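You operate a simulated robot arm through the tools that you are given. There is no shell and no other tool.

The job below is to be done with a simulated robot arm. You get a single attempt, and the scene is never put back.

Task
Put things in order on the top of the steel table. At the end: the red port cap stands on top of the brown carton (marked "RINGS"); the grey shaft from the top of the steel table stands where the clear cup stood; the grey block from the top of the steel table stands where the red port cap stood; the clear cup stands where the grey block stood; whatever was shut is shut again. Leave all else as you found it, and nothing knocked over.

Only the result counts: the job must be done as asked and must still hold three seconds after the hand-in. Knocking over, shifting, dropping, spilling or breaking anything else fails it. Lids that push on must go on centred and level and be pressed home; caps that screw on are set level and turned clockwise until they are tight.

Robot
A 6-joint arm with a two-finger parallel gripper, fixed in place. Base frame: the origin is at the foot of the arm, x ahead of it, y to its left, z up; the work surface is at about z = 85. Readings come in cm, degrees, newtons and seconds.
With the tool pointing down near the work surface it reaches from about 26 to 68 cm from the base axis. Its first joint turns from -66.0 to 66.0 degrees. Payload 2.9 kg.
The TCP is the grasp point between the finger pads, 3 cm short of the fingertips. In the tool frame z runs along the fingers and y along their closing line. The gripper opens to 11 cm. The fingers are 2 cm wide and 1 cm thick; the gripper's body (4.8 by 11.2 cm) begins 5.5 cm behind the TCP.
Orientation is told as [roll, pitch, yaw] about the base's x, y, z axes, in that order, counted from this pose: with the fingers straight down and closing along the base's y, the tool's x points along the base's -x, its y along +y and its z along -z.

Tools
- The arm moves only by the tool jog_arm. Its argument "motion" is a list of rows, each an object of numbers (a shift or turn left out is 0, a gripper value left out holds the last): "x", "y", "z": the shift along the base's x, y, z in cm; "ax", "ay", "az": the turn, a rotation vector about the base's x, y, z in degrees; "hand": the gripper command, from -1 (fully open) to 1 (shut), values between in proportion. In form: [{"x": .., "y": .., "z": .., "ax": .., "ay": .., "az": .., "hand": ..}, ...]. A call has 1 to 20 rows; each row shifts and turns the commanded pose from where the row before left it. Each row takes 0.2 s and may step no farther than 5 cm and 8.6 degrees from the row before; otherwise, or with a gripper value out of range, the whole call is refused. Where a pose cannot be reached the arm comes as near as it can. A force on the tool above 40 N (or 10 N above the force at the start of the call, whichever is more), or a blocked arm, ends the call early, and 0.2 s more pass. The fingers move at their own pace (about 10.8 cm/s each) and stop on an object; they squeeze with about 20 N. The grip force told is the motor's: it shows also when the fingers shut on nothing. Time passes only in rows, and 0.2 s behind the last, so rows that do not move let the fingers close. It gives the time, the measured TCP pose, the force on the tool (base axes), the opening and the grip force at its end, in the units of the frame above (readings bear some noise), with the torque about the TCP (base axes, N m) and any sound that the robot's microphone picked up, and new pictures: "pictures" is both (left out), scene, wrist or none.
- Cameras (640 x 400 px; columns grow to the right, rows downward): "scene" is fixed at [7.11, 41.25, 139.58]; the picture's right is [-0.84, -0.54, 0.00], its down [-0.27, 0.42, -0.87] and it looks along [0.47, -0.73, -0.49] (base axes); focal length 360 px, centre (320, 200). "wrist" rides on the gripper at [7.2, 1.7, -10.3] in the tool frame; the picture's right is [-0.23, 0.97, 0.00], its down [-0.76, -0.18, -0.62] and it looks along [-0.61, -0.14, 0.78] (tool axes); focal length 222 px, centre (320, 200). There is no depth. A picture from a camera that has moved, and an enlarged one, comes with that camera's place and axes in the base frame and with its lens. The place of the scene camera against the robot may be out by one fixed shift of up to 1.2 cm in any direction.
- enlarge(camera, box): a new picture of the part [left, top, right, bottom] of that camera's present view, enlarged. No time passes.
- job_done(): hands the job in; it is judged then, once.

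Places have to be worked out from the pictures, the camera data and where the tool is seen. Open the gripper and draw the arm clear of the work before you hand the job in, unless the task says otherwise.

The tools are called after "Emit:" as a command line: name --argument value ..., lists and objects as JSON in quotes. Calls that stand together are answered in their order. jog_arm: Moves the arm, as the interface text tells. Its arguments: {"type":"object","properties":{"motion":{"type":"array"},"pictures":{"type":"string","enum":["both","scene","wrist","none"]}},"required":["motion"]} The other tools are called the same way: enlarge (camera, box) takes an enlarged picture of a part of a camera's view; job_done () hands the job in.

At the start:

```text
time: 0.0
tool_pos: [32.52, -23.87, 110.42]
ee_rot: [0.1, 0.0, 0.0]
wrist_force: [0.3, 0.2, 0.3]
ft_torque: [0.0, -0.01, 0.01]
finger_gap: 11.01
gripper_force: 0.2
```

scene: 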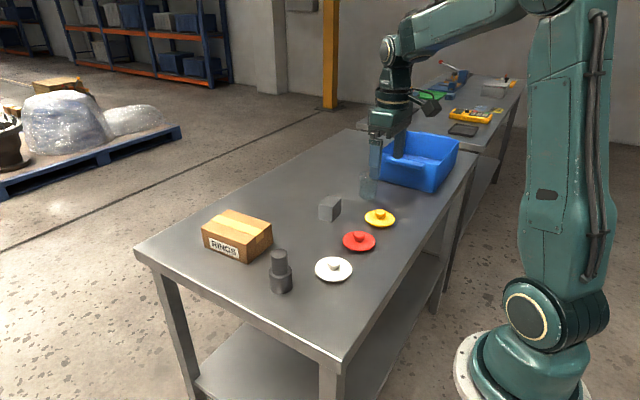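
wrist: 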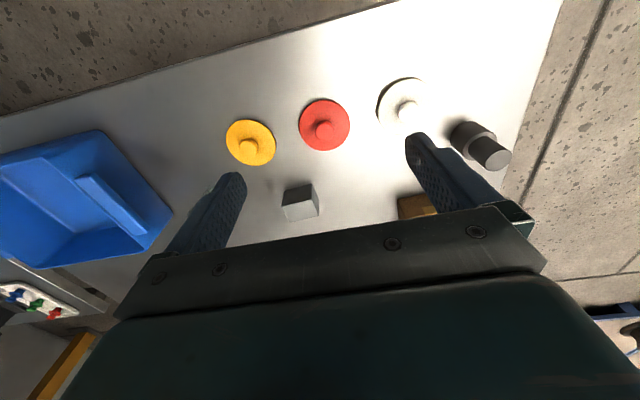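

The first pictures show the carton, shaft, block, three port caps, a blue bin and a faint clear thing near the gripper. I enlarge these areas to locate things before moving.

Emit:
enlarge --camera "scene" --box '[300, 120, 480, 240]'

Emit:
enlarge --camera "scene" --box '[180, 190, 400, 310]'

Emit:
enlarge --camera "wrist" --box '[200, 60, 560, 260]'

Emit:
enlarge --camera "scene" --box '[400, 50, 540, 150]'

```text
3.33 times, centred on (390, 180) of scene
camera zoom: at [7.11, 41.25, 139.58], right [-0.84, -0.54, 0.0], down [-0.27, 0.42, -0.87], along [0.47, -0.73, -0.49], focal length 1200 px, centre (87, 267)
```

zoom: 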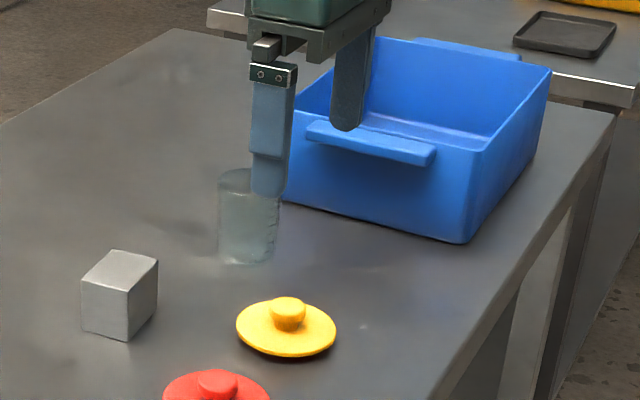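

```text
2.91 times, centred on (290, 250) of scene
camera zoom: at [7.11, 41.25, 139.58], right [-0.84, -0.54, 0.0], down [-0.27, 0.42, -0.87], along [0.47, -0.73, -0.49], focal length 1047 px, centre (407, 54)
```

zoom: 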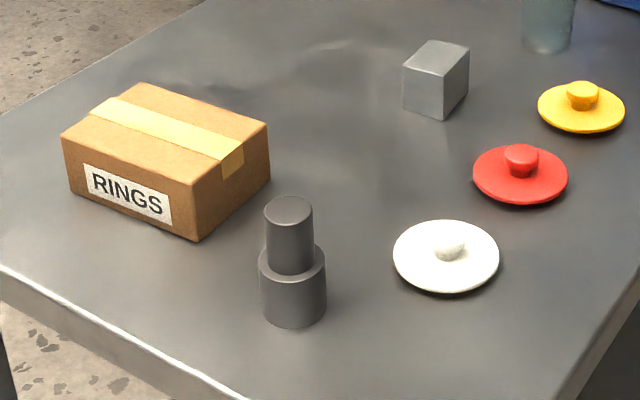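

```text
1.78 times, centred on (380, 160) of wrist
camera zoom: at [25.13, -22.15, 120.86], right [0.23, 0.97, 0.0], down [0.76, -0.18, 0.62], along [0.61, -0.14, -0.78], focal length 395 px, centre (213, 271)
```

zoom: 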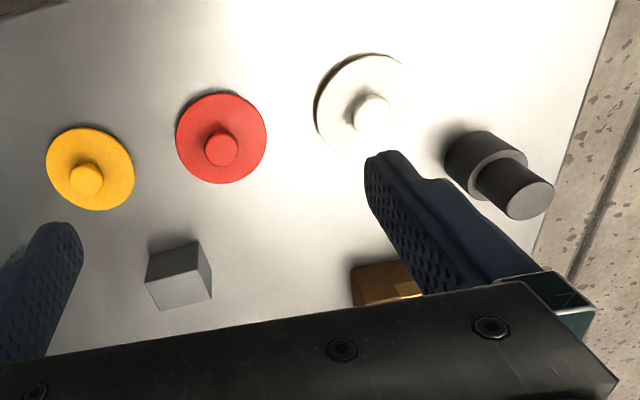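

```text
4.00 times, centred on (470, 100) of scene
camera zoom: at [7.11, 41.25, 139.58], right [-0.84, -0.54, 0.0], down [-0.27, 0.42, -0.87], along [0.47, -0.73, -0.49], focal length 1439 px, centre (-280, 600)
```

zoom: 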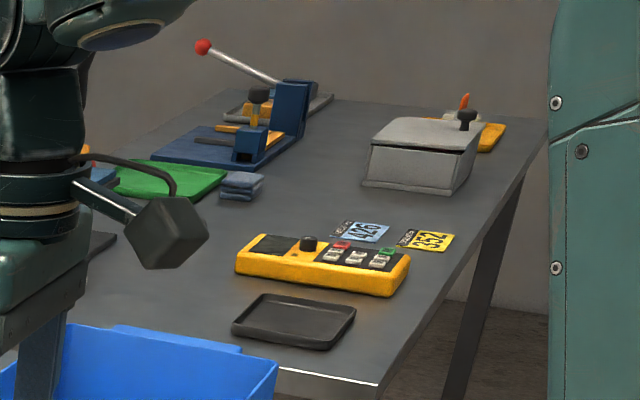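

The cup (clear) shows near (48, -50), the block near (52.5, -34.5), the red cap near (38.8, -26), the shaft near (46, -3.4) and the carton top near (63.7, -9.3, z 91). I move the wrist camera, staying high, for a better look at the cup.

Emit:
jog_arm --motion '[{"x": 2, "y": -2.7, "z": 0.5}, {"x": 2, "y": -2.7, "z": 0.5}, {"x": 2, "y": -2.7, "z": 0.5}, {"x": 2, "y": -2.7, "z": 0}, {"x": 2, "y": -2.7, "z": 0}, {"x": 2, "y": -2.7, "z": 0}, {}, {}]' --pictures "both"

```text
time: 1.8
tool_pos: [44.55, -40.1, 111.89]
ee_rot: [0.0, 0.0, -0.1]
wrist_force: [0.1, 0.2, -0.5]
ft_torque: [-0.01, 0.02, -0.02]
finger_gap: 11.02
gripper_force: 0.0
camera wrist: at [37.15, -38.3, 122.33], right [0.23, 0.97, 0.0], down [0.76, -0.18, 0.62], along [0.61, -0.14, -0.78], focal length 222 px, centre (320, 200)
```

scene: 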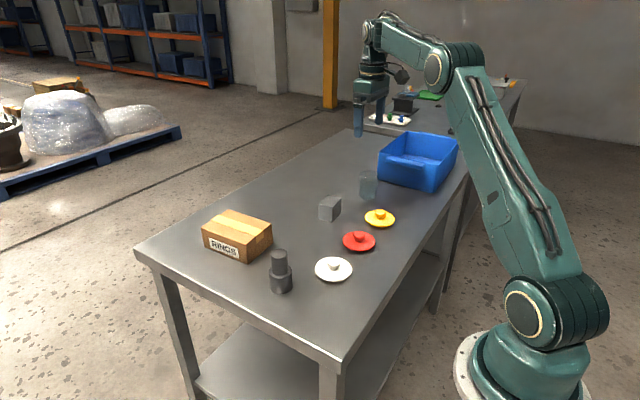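
wrist: 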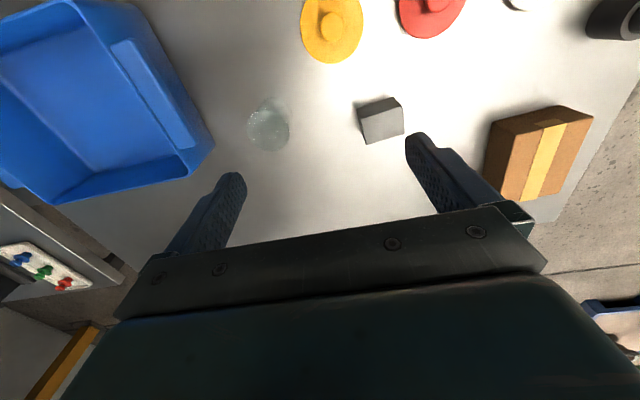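

Emit:
enlarge --camera "wrist" --box '[210, 60, 420, 180]'

Emit:
enlarge --camera "scene" --box '[310, 140, 410, 240]'

Emit:
enlarge --camera "wrist" --box '[400, 60, 640, 220]'

```text
3.05 times, centred on (315, 120) of wrist
camera zoom: at [37.15, -38.3, 122.33], right [0.23, 0.97, 0.0], down [0.76, -0.18, 0.62], along [0.61, -0.14, -0.78], focal length 677 px, centre (335, 444)
```

zoom: 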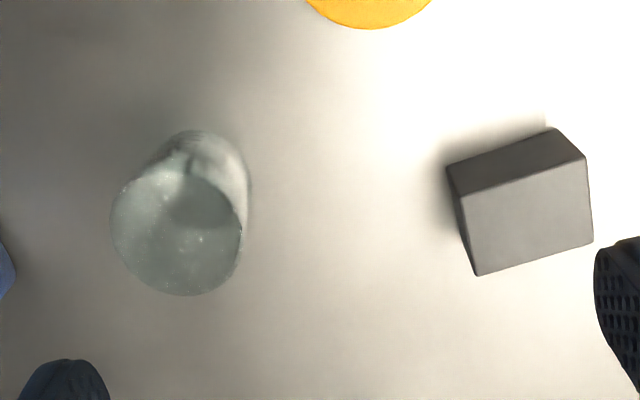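

```text
4.00 times, centred on (360, 190) of scene
camera zoom: at [7.11, 41.25, 139.58], right [-0.84, -0.54, 0.0], down [-0.27, 0.42, -0.87], along [0.47, -0.73, -0.49], focal length 1439 px, centre (160, 240)
```

zoom: 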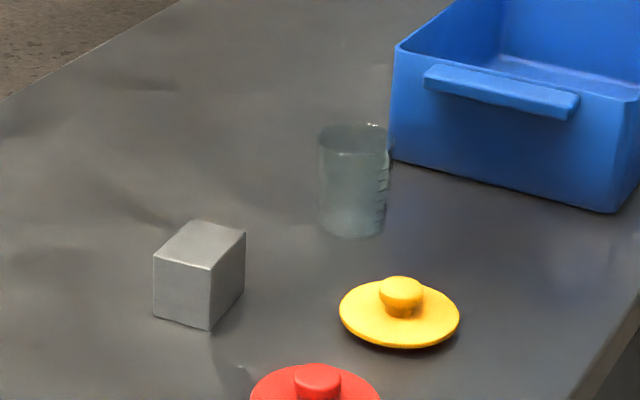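

```text
2.50 times, centred on (520, 140) of wrist
camera zoom: at [37.15, -38.3, 122.33], right [0.23, 0.97, 0.0], down [0.76, -0.18, 0.62], along [0.61, -0.14, -0.78], focal length 555 px, centre (-180, 350)
```

zoom: 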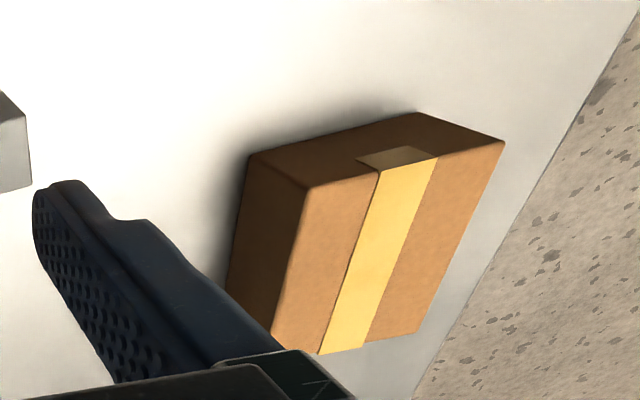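

The wrist view gives the cup at about (46.9, -48.1), block (51.1, -32) and carton top about (63.2, -8, z 90.7); the scene camera seems off by about 1.2 cm in height. I move nearer the red cap to measure its place and knob, and look at the bin gap beside the cup.

Emit:
enlarge --camera "wrist" --box '[60, 0, 300, 200]'

Emit:
jog_arm --motion '[{"x": -0.5, "y": 3, "z": -2.8}, {"x": -0.5, "y": 3, "z": -2.8}, {"x": -0.5, "y": 3, "z": -2.8}, {"x": -0.5, "y": 3, "z": -2.8}, {"x": -0.5, "y": 3, "z": -2.8}, {}, {}]' --pictures "both"

```text
2.00 times, centred on (180, 100) of wrist
camera zoom: at [37.15, -38.3, 122.33], right [0.23, 0.97, 0.0], down [0.76, -0.18, 0.62], along [0.61, -0.14, -0.78], focal length 444 px, centre (600, 400)
```

zoom: 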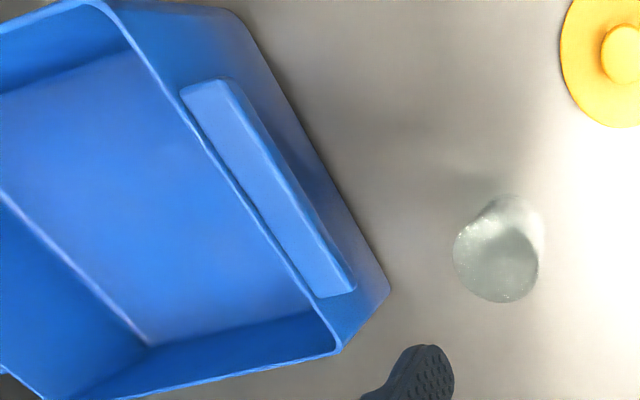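

```text
time: 3.4
tool_pos: [42.0, -24.96, 98.02]
ee_rot: [-0.1, 0.0, 0.0]
wrist_force: [-0.2, 0.0, -0.4]
ft_torque: [0.01, 0.04, 0.02]
finger_gap: 11.01
gripper_force: 0.1
camera wrist: at [34.68, -23.22, 108.33], right [0.23, 0.97, 0.0], down [0.76, -0.18, 0.62], along [0.61, -0.14, -0.78], focal length 222 px, centre (320, 200)
```

scene: 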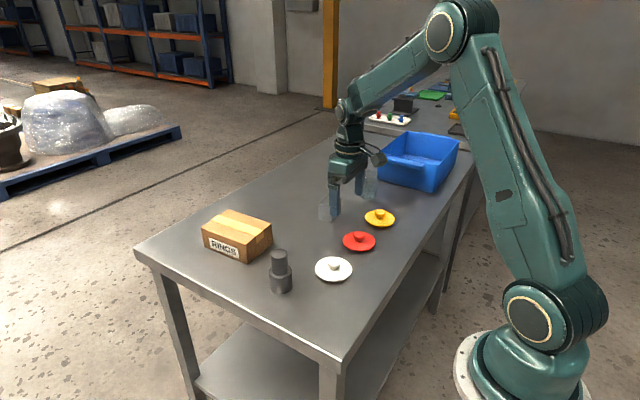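
wrist: 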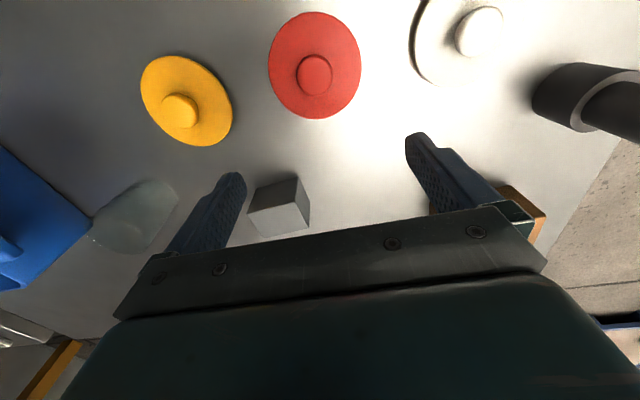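

The red cap is now clear of the fingers in the wrist view. I enlarge it, and the scene view of it, to get its centre and the knob's height.

Emit:
enlarge --camera "wrist" --box '[240, 0, 400, 130]'

Emit:
enlarge --camera "scene" --box '[310, 200, 410, 290]'

```text
3.08 times, centred on (320, 65) of wrist
camera zoom: at [34.68, -23.22, 108.33], right [0.23, 0.97, 0.0], down [0.76, -0.18, 0.62], along [0.61, -0.14, -0.78], focal length 684 px, centre (320, 615)
```

zoom: 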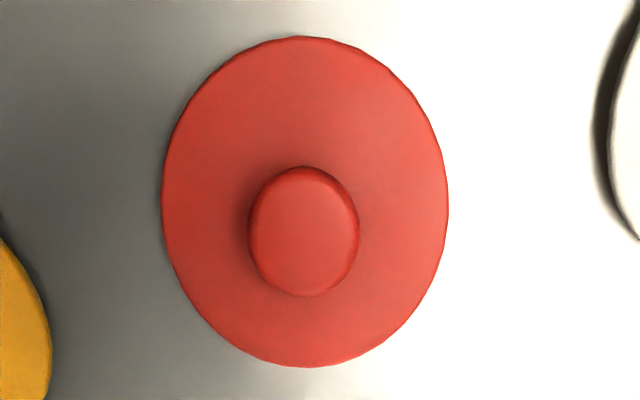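

```text
4.44 times, centred on (360, 245) of scene
camera zoom: at [7.11, 41.25, 139.58], right [-0.84, -0.54, 0.0], down [-0.27, 0.42, -0.87], along [0.47, -0.73, -0.49], focal length 1599 px, centre (142, 0)
```

zoom: 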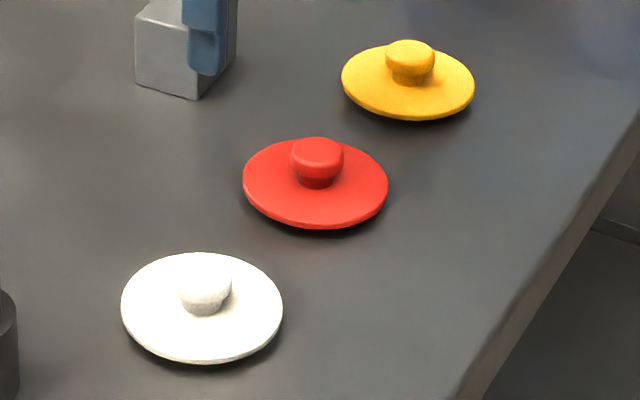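

The red cap's centre works out at about (37.65, -24.35); its knob is a mushroom about 2.9 cm wide with its top near z 87.7. I move over it with the fingers narrowed to 6 cm and come down to z 93 for a check.

Emit:
jog_arm --motion '[{"x": -2.2, "y": 0.3, "hand": -0.1}, {"x": -2.15, "y": 0.3}, {"z": -1.5}, {"z": -1.5}, {"z": -1.5}, {}, {}]' --pictures "both"

```text
time: 5.0
tool_pos: [37.5, -24.57, 93.35]
ee_rot: [0.1, 0.0, 0.0]
wrist_force: [-0.1, -0.2, 0.9]
ft_torque: [0.03, -0.01, -0.02]
finger_gap: 6.03
gripper_force: 0.0
camera wrist: at [30.12, -22.84, 103.76], right [0.23, 0.97, 0.0], down [0.76, -0.18, 0.62], along [0.61, -0.14, -0.78], focal length 222 px, centre (320, 200)
```

scene: 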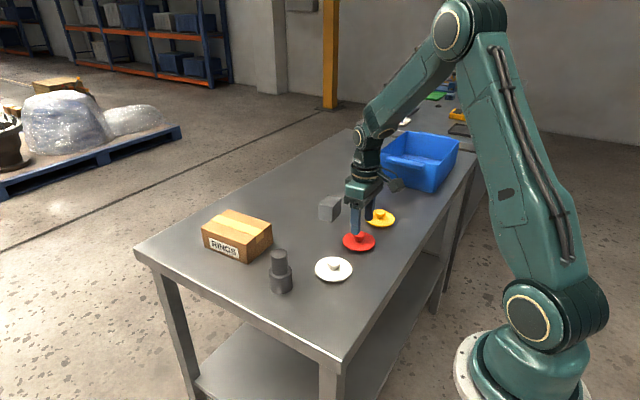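
wrist: 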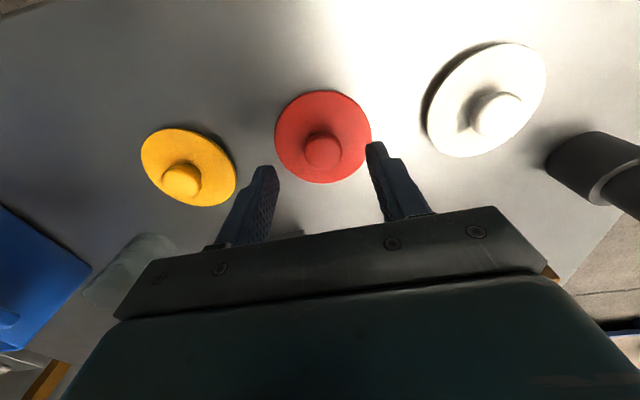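

The readings put the tool over the cap; I enlarge the wrist view to check that the knob is centred between the fingers.

Emit:
enlarge --camera "wrist" --box '[240, 80, 400, 200]'

Emit:
enlarge --camera "scene" --box '[320, 180, 400, 270]'

```text
3.33 times, centred on (320, 140) of wrist
camera zoom: at [30.12, -22.84, 103.76], right [0.23, 0.97, 0.0], down [0.76, -0.18, 0.62], along [0.61, -0.14, -0.78], focal length 740 px, centre (320, 400)
```

zoom: 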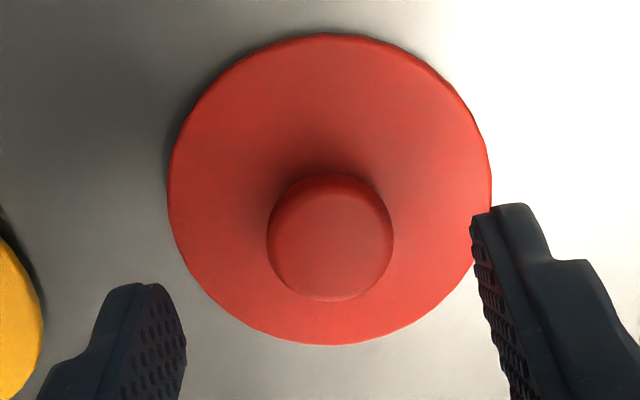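

```text
4.44 times, centred on (360, 225) of scene
camera zoom: at [7.11, 41.25, 139.58], right [-0.84, -0.54, 0.0], down [-0.27, 0.42, -0.87], along [0.47, -0.73, -0.49], focal length 1599 px, centre (142, 89)
```

zoom: 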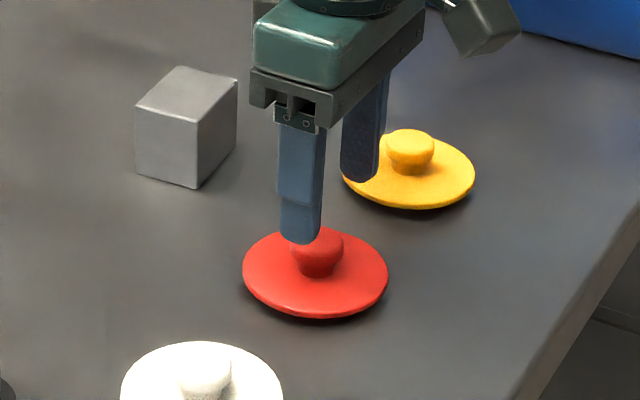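

The knob sits about 0.4 cm further in x than the tool and is centred in y. I shift by 0.35 cm and descend to put the fingertips just above the disc, beside the knob.

Emit:
jog_arm --motion '[{"x": 0.35, "z": -1.0}, {"z": -1.0}, {"z": -0.8}, {"z": -0.6}, {}]' --pictures "both"

Emit:
enlarge --camera "scene" --box '[320, 200, 400, 260]'

Emit:
enlarge --camera "wrist" --box '[240, 80, 400, 200]'

```text
time: 6.2
tool_pos: [37.85, -24.51, 90.08]
ee_rot: [0.0, 0.0, -0.1]
wrist_force: [-0.1, 0.3, 0.4]
ft_torque: [-0.01, 0.01, -0.01]
finger_gap: 6.06
gripper_force: 0.1
camera wrist: at [30.6, -22.76, 100.5], right [0.23, 0.97, 0.0], down [0.76, -0.18, 0.62], along [0.61, -0.14, -0.78], focal length 222 px, centre (320, 200)
```

scene: 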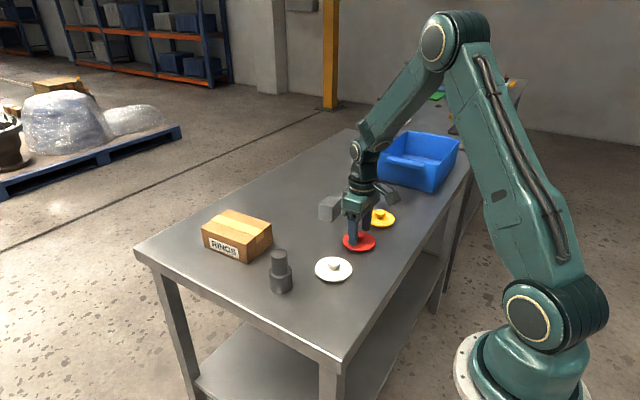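
wrist: 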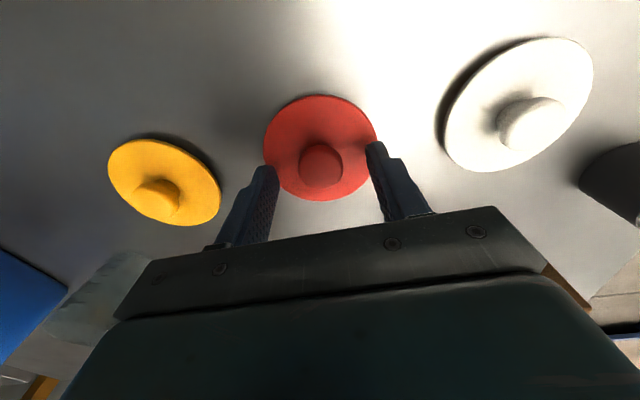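

```text
6.67 times, centred on (360, 230) of scene
camera zoom: at [7.11, 41.25, 139.58], right [-0.84, -0.54, 0.0], down [-0.27, 0.42, -0.87], along [0.47, -0.73, -0.49], focal length 2399 px, centre (53, 0)
```

zoom: 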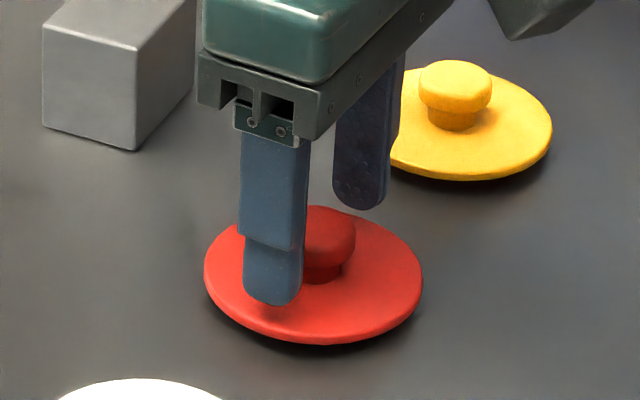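

```text
3.33 times, centred on (320, 140) of wrist
camera zoom: at [30.6, -22.76, 100.5], right [0.23, 0.97, 0.0], down [0.76, -0.18, 0.62], along [0.61, -0.14, -0.78], focal length 740 px, centre (320, 400)
```

zoom: 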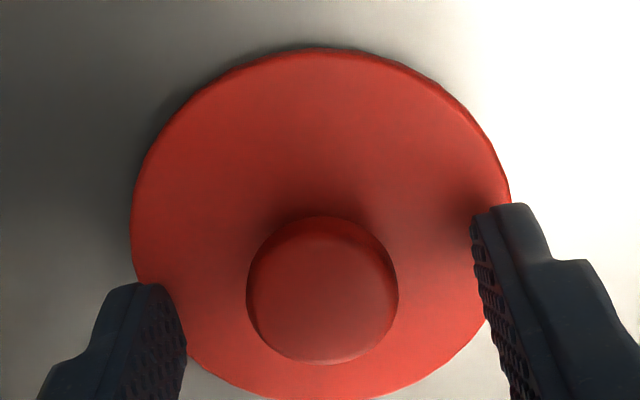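

The fingertips are at about z 87.1, just above the disc with the knob well centred. I go down 0.6 cm more and close on the knob.

Emit:
jog_arm --motion '[{"z": -0.3}, {"z": -0.3}, {}, {"hand": 1}, {"hand": 1}, {"hand": 1}, {"hand": 1}]' --pictures "both"

Emit:
enlarge --camera "scene" --box '[320, 200, 400, 260]'

```text
time: 7.8
tool_pos: [37.83, -24.58, 89.43]
ee_rot: [0.1, 0.0, 0.0]
wrist_force: [-0.1, -0.7, 1.2]
ft_torque: [0.01, 0.0, 0.0]
finger_gap: 2.87
gripper_force: 20.0
camera wrist: at [30.62, -22.82, 99.89], right [0.23, 0.97, 0.0], down [0.76, -0.18, 0.62], along [0.61, -0.14, -0.78], focal length 222 px, centre (320, 200)
```

scene: 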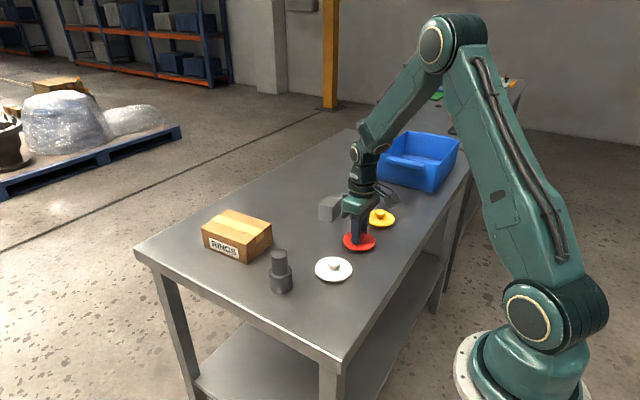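
wrist: 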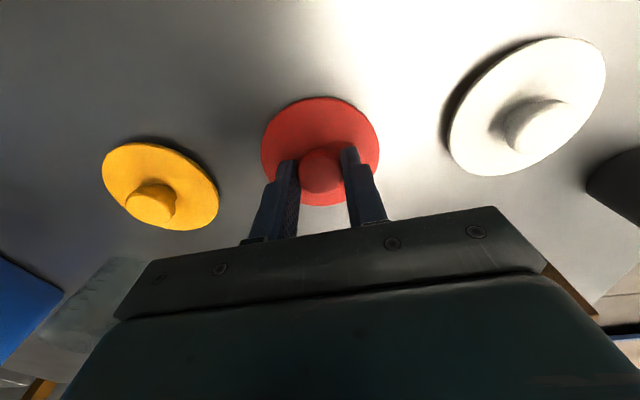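

```text
6.67 times, centred on (360, 230) of scene
camera zoom: at [7.11, 41.25, 139.58], right [-0.84, -0.54, 0.0], down [-0.27, 0.42, -0.87], along [0.47, -0.73, -0.49], focal length 2399 px, centre (53, 0)
```

zoom: 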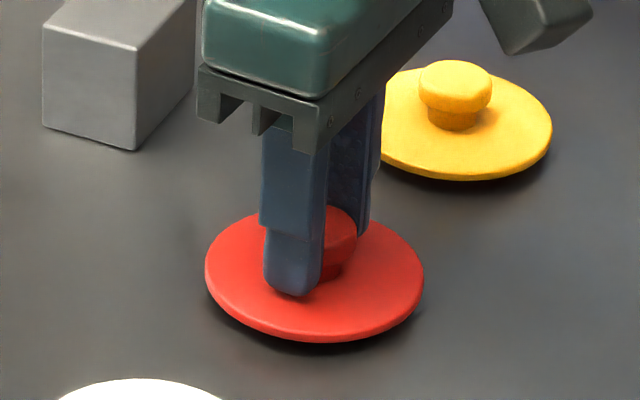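

The fingers hold the knob at 2.87 cm, 20 N, with the cap hardly moved. I lift it slowly and check.

Emit:
jog_arm --motion '[{"z": 0.5}, {"z": 1}, {"z": 1.5}, {"z": 2}, {"z": 2}, {"z": 2}, {"z": 2}, {"z": 2}, {}]' --pictures "both"

Emit:
enlarge --camera "scene" --box '[300, 160, 400, 250]'

```text
time: 9.8
tool_pos: [37.98, -24.59, 102.48]
ee_rot: [0.0, 0.0, 0.0]
wrist_force: [0.3, 0.2, 0.2]
ft_torque: [-0.01, 0.01, -0.06]
finger_gap: 0.0
gripper_force: 20.3
camera wrist: at [30.63, -22.75, 112.9], right [0.23, 0.97, 0.0], down [0.76, -0.18, 0.62], along [0.61, -0.14, -0.78], focal length 222 px, centre (320, 200)
```

scene: 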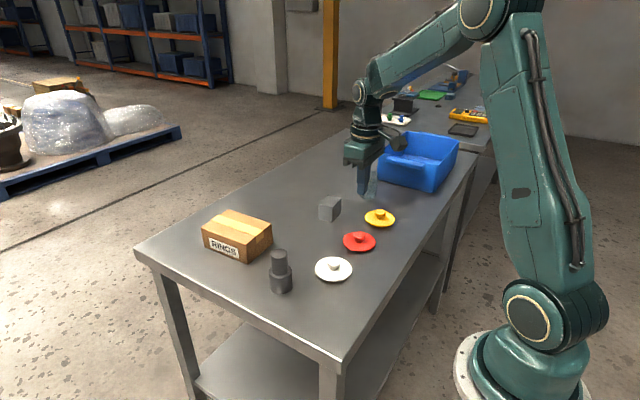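
wrist: 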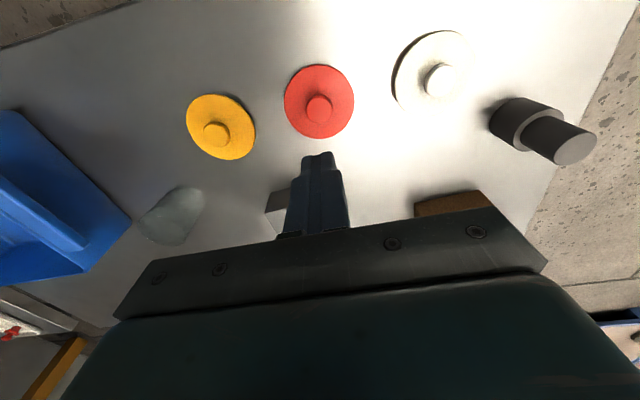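

```text
4.44 times, centred on (350, 205) of scene
camera zoom: at [7.11, 41.25, 139.58], right [-0.84, -0.54, 0.0], down [-0.27, 0.42, -0.87], along [0.47, -0.73, -0.49], focal length 1599 px, centre (187, 178)
```

zoom: 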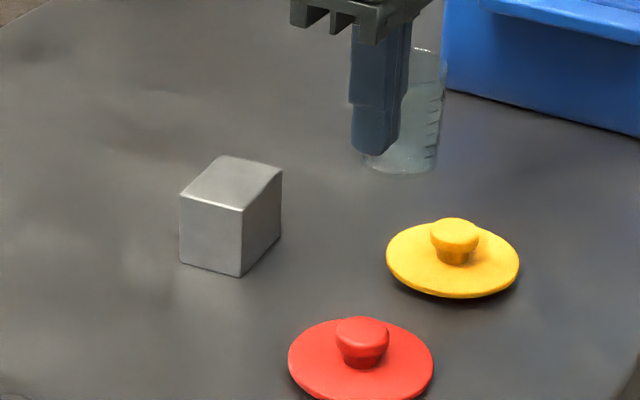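

The fingers slipped off the knob (gap now 0), and the cap hasn't moved at all from its place. I'll grip again lower on the knob and lift in small steps while watching the force, to learn whether it is held down.

Emit:
jog_arm --motion '[{"hand": -0.1}, {"hand": -0.1}, {"z": -3}, {"z": -3}, {"z": -3}, {"z": -2.5}, {"z": -1.2}, {"z": -0.4}, {}]' --pictures "both"

Emit:
enlarge --camera "scene" --box '[320, 200, 400, 260]'

```text
time: 11.8
tool_pos: [38.01, -24.44, 89.31]
ee_rot: [0.0, 0.0, 0.0]
wrist_force: [-0.4, -1.1, 0.1]
ft_torque: [0.0, 0.02, 0.0]
finger_gap: 6.05
gripper_force: 0.0
camera wrist: at [30.63, -22.73, 99.71], right [0.23, 0.97, 0.0], down [0.76, -0.18, 0.62], along [0.61, -0.14, -0.78], focal length 222 px, centre (320, 200)
```

scene: 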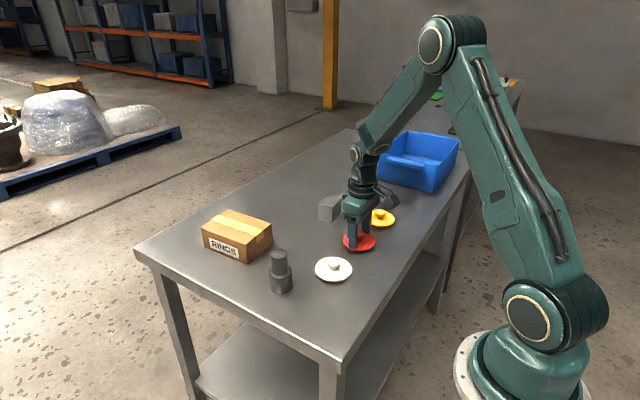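
wrist: 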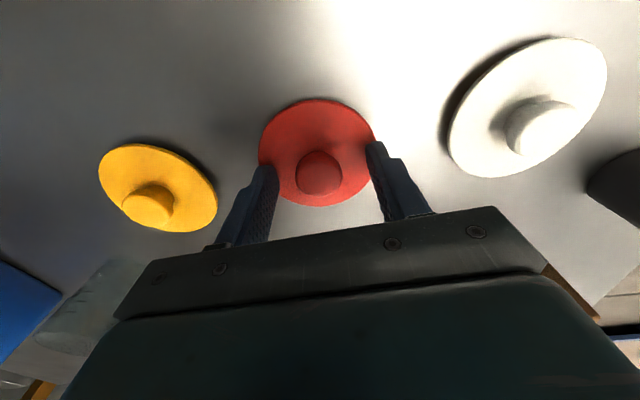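

```text
6.67 times, centred on (360, 230) of scene
camera zoom: at [7.11, 41.25, 139.58], right [-0.84, -0.54, 0.0], down [-0.27, 0.42, -0.87], along [0.47, -0.73, -0.49], focal length 2399 px, centre (53, 0)
```

zoom: 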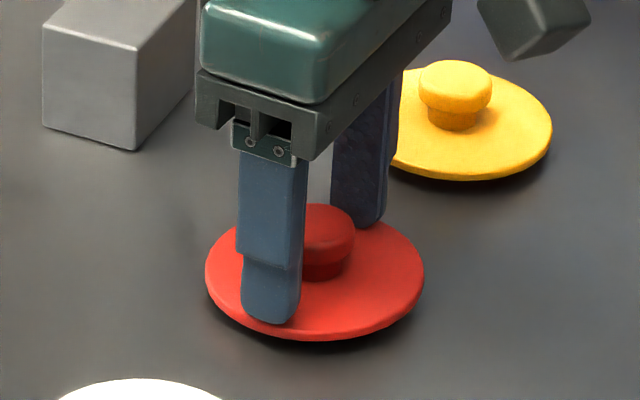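

Fingertips are at about z 86.3 with no contact yet. I go down another 0.2 cm, close, and pull up just 0.3 cm to read the force.

Emit:
jog_arm --motion '[{"z": -0.2}, {}, {"hand": 1}, {"hand": 1}, {"hand": 1}, {"hand": 1}]' --pictures "none"

Emit:
jog_arm --motion '[{"z": 0.15}, {"z": 0.15}, {}]' --pictures "both"

Emit:
enlarge --camera "scene" --box '[320, 200, 400, 260]'

```text
time: 13.2
tool_pos: [38.08, -24.56, 89.21]
ee_rot: [0.0, 0.0, 0.0]
wrist_force: [1.6, -1.4, 8.3]
ft_torque: [-0.03, -0.06, 0.02]
finger_gap: 2.86
gripper_force: 19.8
```

```text
time: 14.0
tool_pos: [38.04, -24.49, 89.35]
ee_rot: [0.0, 0.0, 0.0]
wrist_force: [-0.3, 0.3, -1.0]
ft_torque: [-0.01, 0.04, 0.02]
finger_gap: 2.87
gripper_force: 19.5
camera wrist: at [30.63, -22.7, 99.79], right [0.23, 0.97, 0.0], down [0.76, -0.18, 0.62], along [0.61, -0.14, -0.78], focal length 222 px, centre (320, 200)
```

scene: 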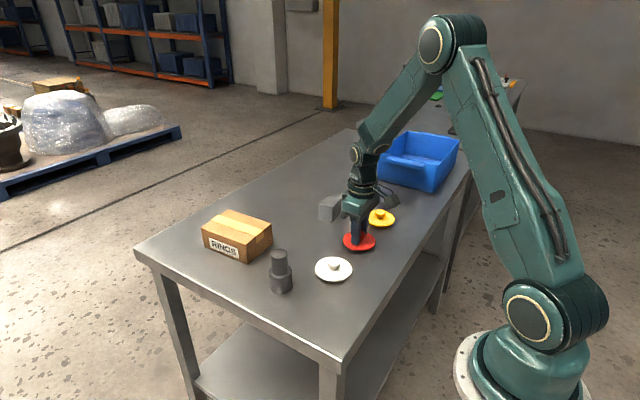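
wrist: 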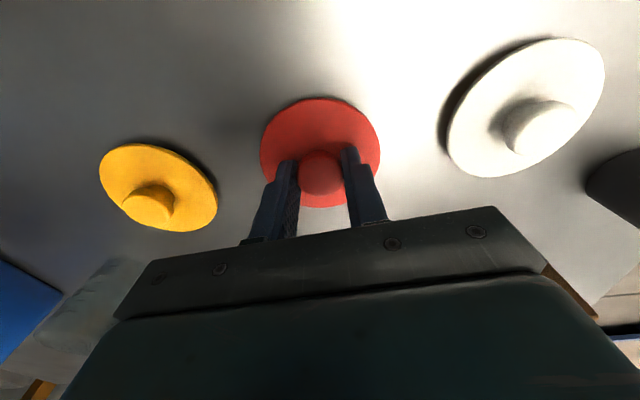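

```text
6.67 times, centred on (360, 230) of scene
camera zoom: at [7.11, 41.25, 139.58], right [-0.84, -0.54, 0.0], down [-0.27, 0.42, -0.87], along [0.47, -0.73, -0.49], focal length 2399 px, centre (53, 0)
```

zoom: 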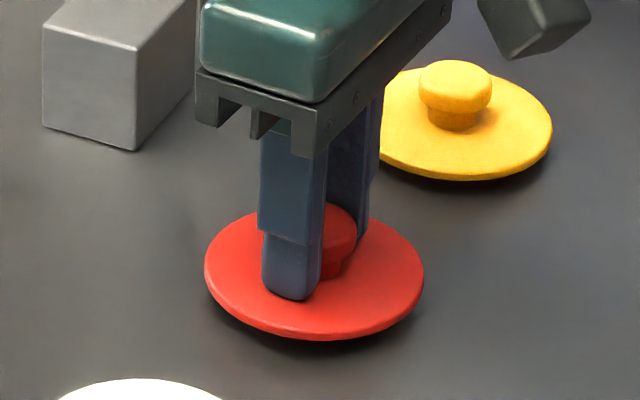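

The tips touched the disc (8 N at z 89.2, so the disc top is near 86.2). Now I pull up in small steps and watch the force.

Emit:
jog_arm --motion '[{"z": 0.15}, {}]' --pictures "none"

Emit:
jog_arm --motion '[{"z": 0.15}, {}]' --pictures "none"

Emit:
jog_arm --motion '[{"z": 0.15}, {}]' --pictures "scene"

Emit:
enlarge --camera "scene" --box '[320, 200, 400, 260]'

```text
time: 14.6
tool_pos: [37.93, -24.46, 89.57]
ee_rot: [0.0, -0.1, -0.1]
wrist_force: [0.1, -0.7, -0.2]
ft_torque: [-0.02, 0.01, 0.01]
finger_gap: 2.89
gripper_force: 20.2
```

```text
time: 15.2
tool_pos: [37.98, -24.43, 89.8]
ee_rot: [0.0, 0.0, 0.0]
wrist_force: [0.0, -0.3, -0.7]
ft_torque: [0.01, 0.04, 0.01]
finger_gap: 2.89
gripper_force: 19.5
```

```text
time: 15.8
tool_pos: [37.97, -24.47, 89.88]
ee_rot: [0.1, 0.0, 0.0]
wrist_force: [0.5, 1.2, -0.1]
ft_torque: [0.0, 0.01, 0.01]
finger_gap: 2.87
gripper_force: 20.1
```

scene: 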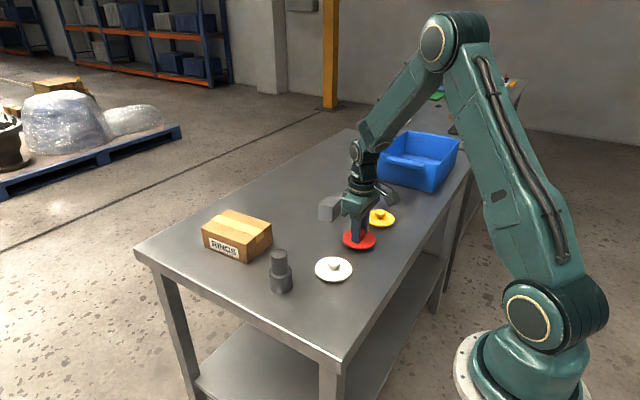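

```text
6.67 times, centred on (360, 230) of scene
camera zoom: at [7.11, 41.25, 139.58], right [-0.84, -0.54, 0.0], down [-0.27, 0.42, -0.87], along [0.47, -0.73, -0.49], focal length 2399 px, centre (53, 0)
```

zoom: 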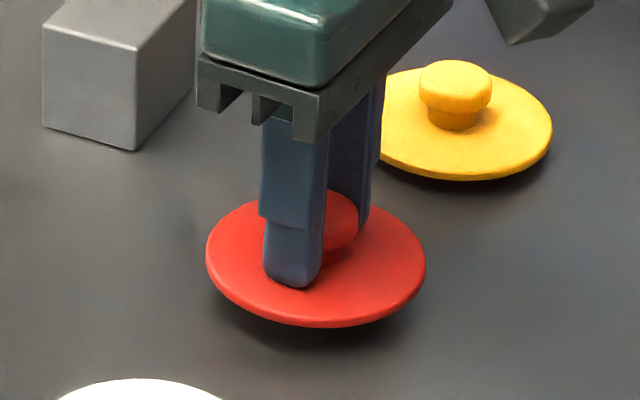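

The cap is now rising with the fingers. I keep lifting gently, checking that the grip holds.

Emit:
jog_arm --motion '[{"z": 0.2}, {"z": 0.3}, {"z": 0.4}, {"z": 0.4}, {"z": 0.4}, {"z": 0.3}, {}]' --pictures "both"

Emit:
enlarge --camera "scene" --box '[320, 200, 400, 260]'

```text
time: 17.4
tool_pos: [37.9, -24.65, 91.82]
ee_rot: [0.0, 0.0, 0.0]
wrist_force: [0.5, -0.1, -0.8]
ft_torque: [-0.03, 0.0, -0.02]
finger_gap: 2.83
gripper_force: 20.0
camera wrist: at [30.65, -22.79, 102.33], right [0.23, 0.97, 0.0], down [0.76, -0.18, 0.62], along [0.61, -0.14, -0.78], focal length 222 px, centre (320, 200)
```

scene: 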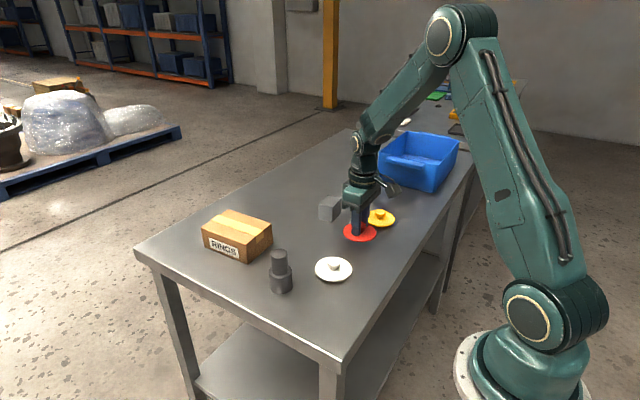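
wrist: 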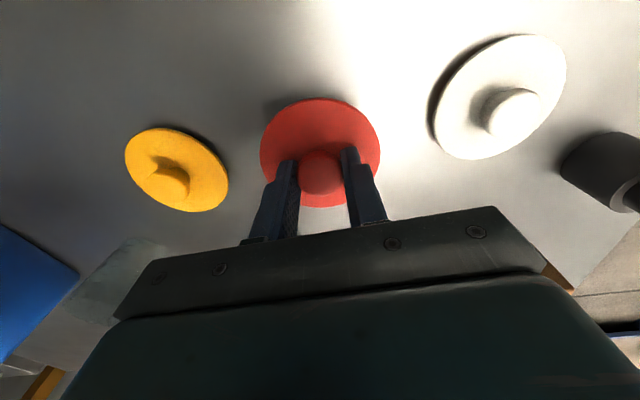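

```text
6.67 times, centred on (360, 230) of scene
camera zoom: at [7.11, 41.25, 139.58], right [-0.84, -0.54, 0.0], down [-0.27, 0.42, -0.87], along [0.47, -0.73, -0.49], focal length 2399 px, centre (53, 0)
```

zoom: 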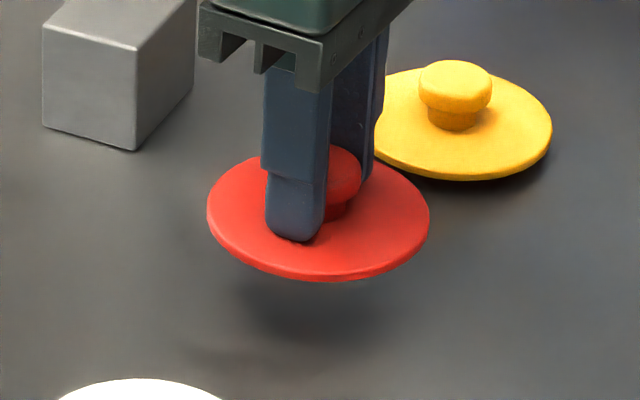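

The cap hangs level and held. I lift to about z 100 gently and start toward the carton.

Emit:
jog_arm --motion '[{"z": 0.4}, {"z": 0.7}, {"z": 0.9}, {"z": 1}, {"z": 1}, {"z": 1}, {"z": 1}, {"z": 1}, {"z": 0.7}, {"z": 0.4}, {}]' --pictures "scene"

Emit:
jog_arm --motion '[{"x": 0.4, "y": 0.25}, {"x": 0.8, "y": 0.5}, {"x": 1, "y": 0.65}, {"x": 1, "y": 0.65}, {"x": 1, "y": 0.65}, {"x": 1, "y": 0.65}, {"x": 1, "y": 0.65}, {"x": 1, "y": 0.65}, {"x": 1, "y": 0.65}, {"x": 1, "y": 0.65}, {"x": 1, "y": 0.65}, {"x": 0.7, "y": 0.5}, {"x": 0.3, "y": 0.3}, {}]' --pictures "both"

```text
time: 19.8
tool_pos: [37.91, -24.54, 100.14]
ee_rot: [-0.1, 0.1, 0.1]
wrist_force: [0.0, -0.4, 0.6]
ft_torque: [0.0, -0.01, 0.0]
finger_gap: 2.85
gripper_force: 20.5
```

scene: 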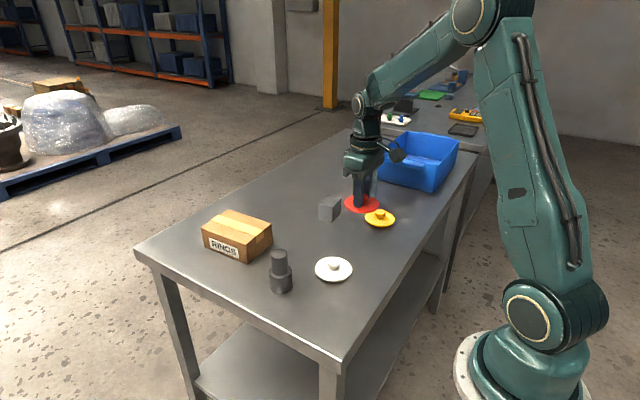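

```text
time: 22.8
tool_pos: [49.12, -16.99, 99.87]
ee_rot: [-0.1, -0.1, -0.1]
wrist_force: [0.5, 0.1, -0.4]
ft_torque: [0.02, -0.01, -0.01]
finger_gap: 2.86
gripper_force: 19.8
camera wrist: at [41.84, -15.24, 110.31], right [0.23, 0.97, 0.0], down [0.76, -0.18, 0.62], along [0.61, -0.14, -0.78], focal length 222 px, centre (320, 200)
```

scene: 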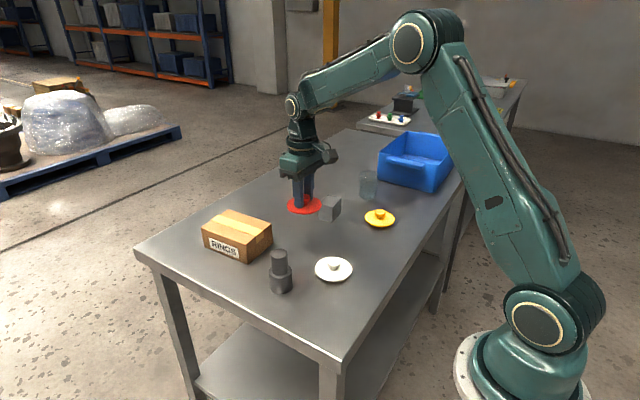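
wrist: 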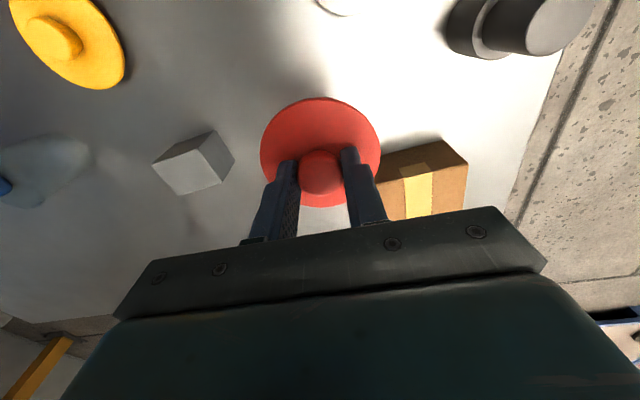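

The carton's near top edge lies at x≈56.1 with the tape centred at y≈-8.2, giving a centre near (62.9, -7.9). I carry the cap over it at the same height.

Emit:
jog_arm --motion '[{"x": 0.5, "y": 0.3}, {"x": 0.9, "y": 0.6}, {"x": 1.2, "y": 0.8}, {"x": 1.2, "y": 0.8}, {"x": 1.2, "y": 0.8}, {"x": 1.2, "y": 0.8}, {"x": 1.2, "y": 0.8}, {"x": 1.2, "y": 0.8}, {"x": 1.2, "y": 0.8}, {"x": 1.2, "y": 0.8}, {"x": 1.2, "y": 0.8}, {"x": 0.9, "y": 0.6}, {"x": 0.6, "y": 0.4}, {}, {}]' --pictures "both"

Emit:
enlarge --camera "scene" --box '[180, 140, 320, 280]'

```text
time: 26.0
tool_pos: [63.05, -7.96, 100.01]
ee_rot: [0.0, 0.0, 0.0]
wrist_force: [-0.1, 0.5, -0.3]
ft_torque: [0.0, -0.01, -0.05]
finger_gap: 2.86
gripper_force: 19.7
camera wrist: at [55.61, -6.25, 110.42], right [0.23, 0.97, 0.0], down [0.76, -0.18, 0.62], along [0.61, -0.14, -0.78], focal length 222 px, centre (320, 200)
```

scene: 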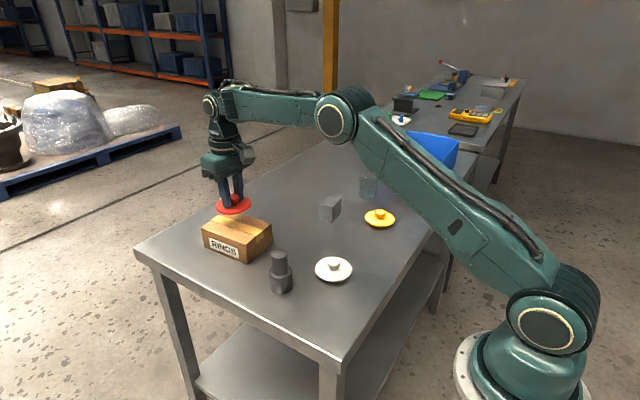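
wrist: 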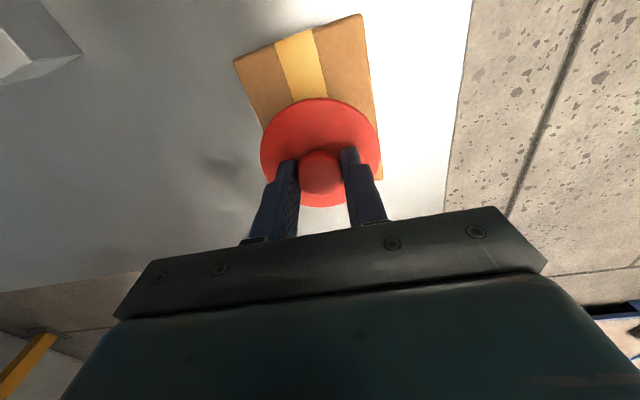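

```text
2.86 times, centred on (250, 210) of scene
camera zoom: at [7.11, 41.25, 139.58], right [-0.84, -0.54, 0.0], down [-0.27, 0.42, -0.87], along [0.47, -0.73, -0.49], focal length 1028 px, centre (520, 171)
```

zoom: 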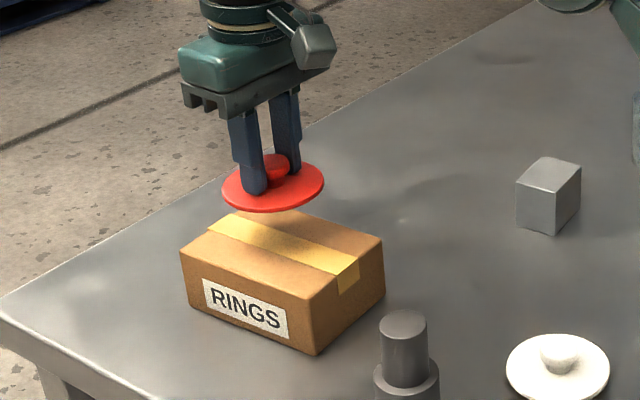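

The carton's top corners give a centre at (63.07, -7.93), right under the tool. I lower the cap until just above the carton.

Emit:
jog_arm --motion '[{"z": -0.4}, {"z": -0.7}, {"z": -0.8}, {"z": -0.8}, {"z": -0.7}, {"z": -0.5}, {"z": -0.3}, {}]' --pictures "scene"

Emit:
enlarge --camera "scene" --box '[190, 170, 290, 270]'

```text
time: 27.8
tool_pos: [62.88, -8.06, 95.86]
ee_rot: [0.0, 0.0, 0.0]
wrist_force: [0.7, 0.5, -0.5]
ft_torque: [-0.03, -0.01, -0.01]
finger_gap: 2.84
gripper_force: 20.0
```

scene: 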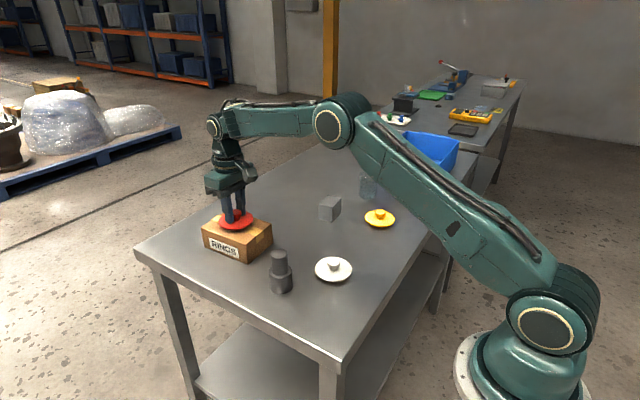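

```text
4.00 times, centred on (240, 220) of scene
camera zoom: at [7.11, 41.25, 139.58], right [-0.84, -0.54, 0.0], down [-0.27, 0.42, -0.87], along [0.47, -0.73, -0.49], focal length 1439 px, centre (640, 120)
```

zoom: 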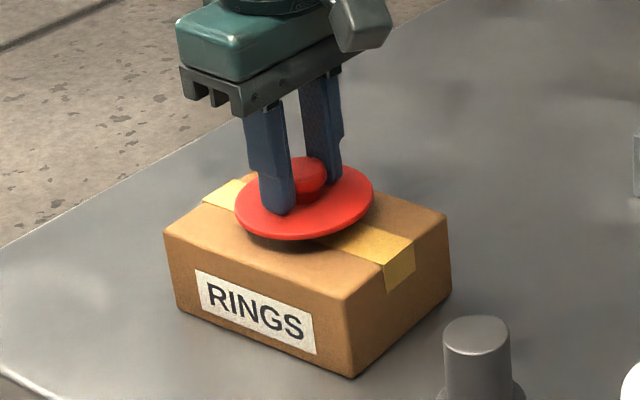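

The cap is centred over the carton, some 0.5–0.8 cm above it. I lower in small steps until the force shows contact.

Emit:
jog_arm --motion '[{"z": -0.2}, {"z": -0.2}, {"z": -0.1}, {}]' --pictures "none"

Emit:
jog_arm --motion '[{"z": -0.15}, {}]' --pictures "scene"

Emit:
enlarge --camera "scene" --box '[190, 170, 290, 270]'

```text
time: 28.8
tool_pos: [62.75, -8.02, 95.33]
ee_rot: [0.0, 0.0, 0.0]
wrist_force: [0.0, 0.3, 0.3]
ft_torque: [0.0, -0.01, 0.02]
finger_gap: 2.86
gripper_force: 20.2
```

```text
time: 29.4
tool_pos: [62.92, -8.11, 95.3]
ee_rot: [-0.1, 0.0, 0.0]
wrist_force: [0.2, 0.3, 2.7]
ft_torque: [0.05, 0.01, -0.02]
finger_gap: 2.84
gripper_force: 19.9
```

scene: 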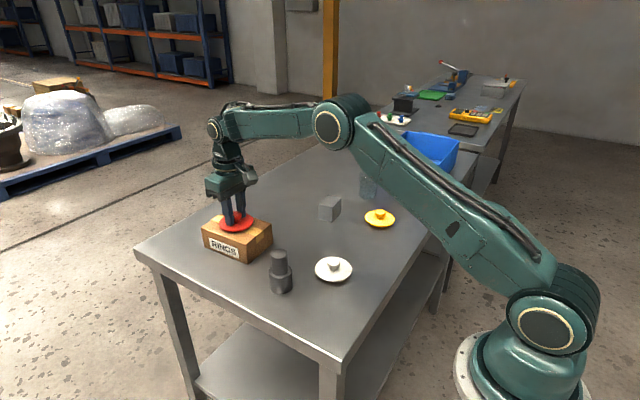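

```text
4.00 times, centred on (240, 220) of scene
camera zoom: at [7.11, 41.25, 139.58], right [-0.84, -0.54, 0.0], down [-0.27, 0.42, -0.87], along [0.47, -0.73, -0.49], focal length 1439 px, centre (640, 120)
```

zoom: 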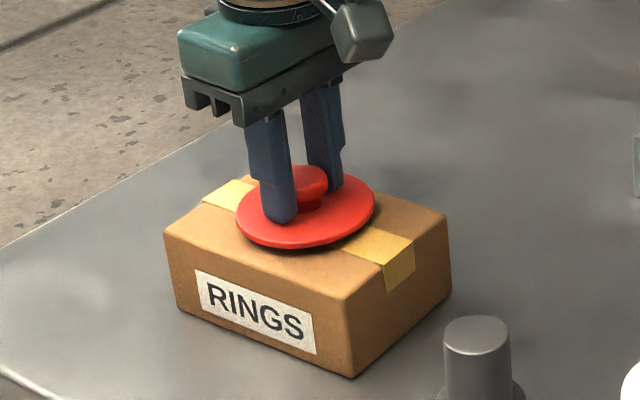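

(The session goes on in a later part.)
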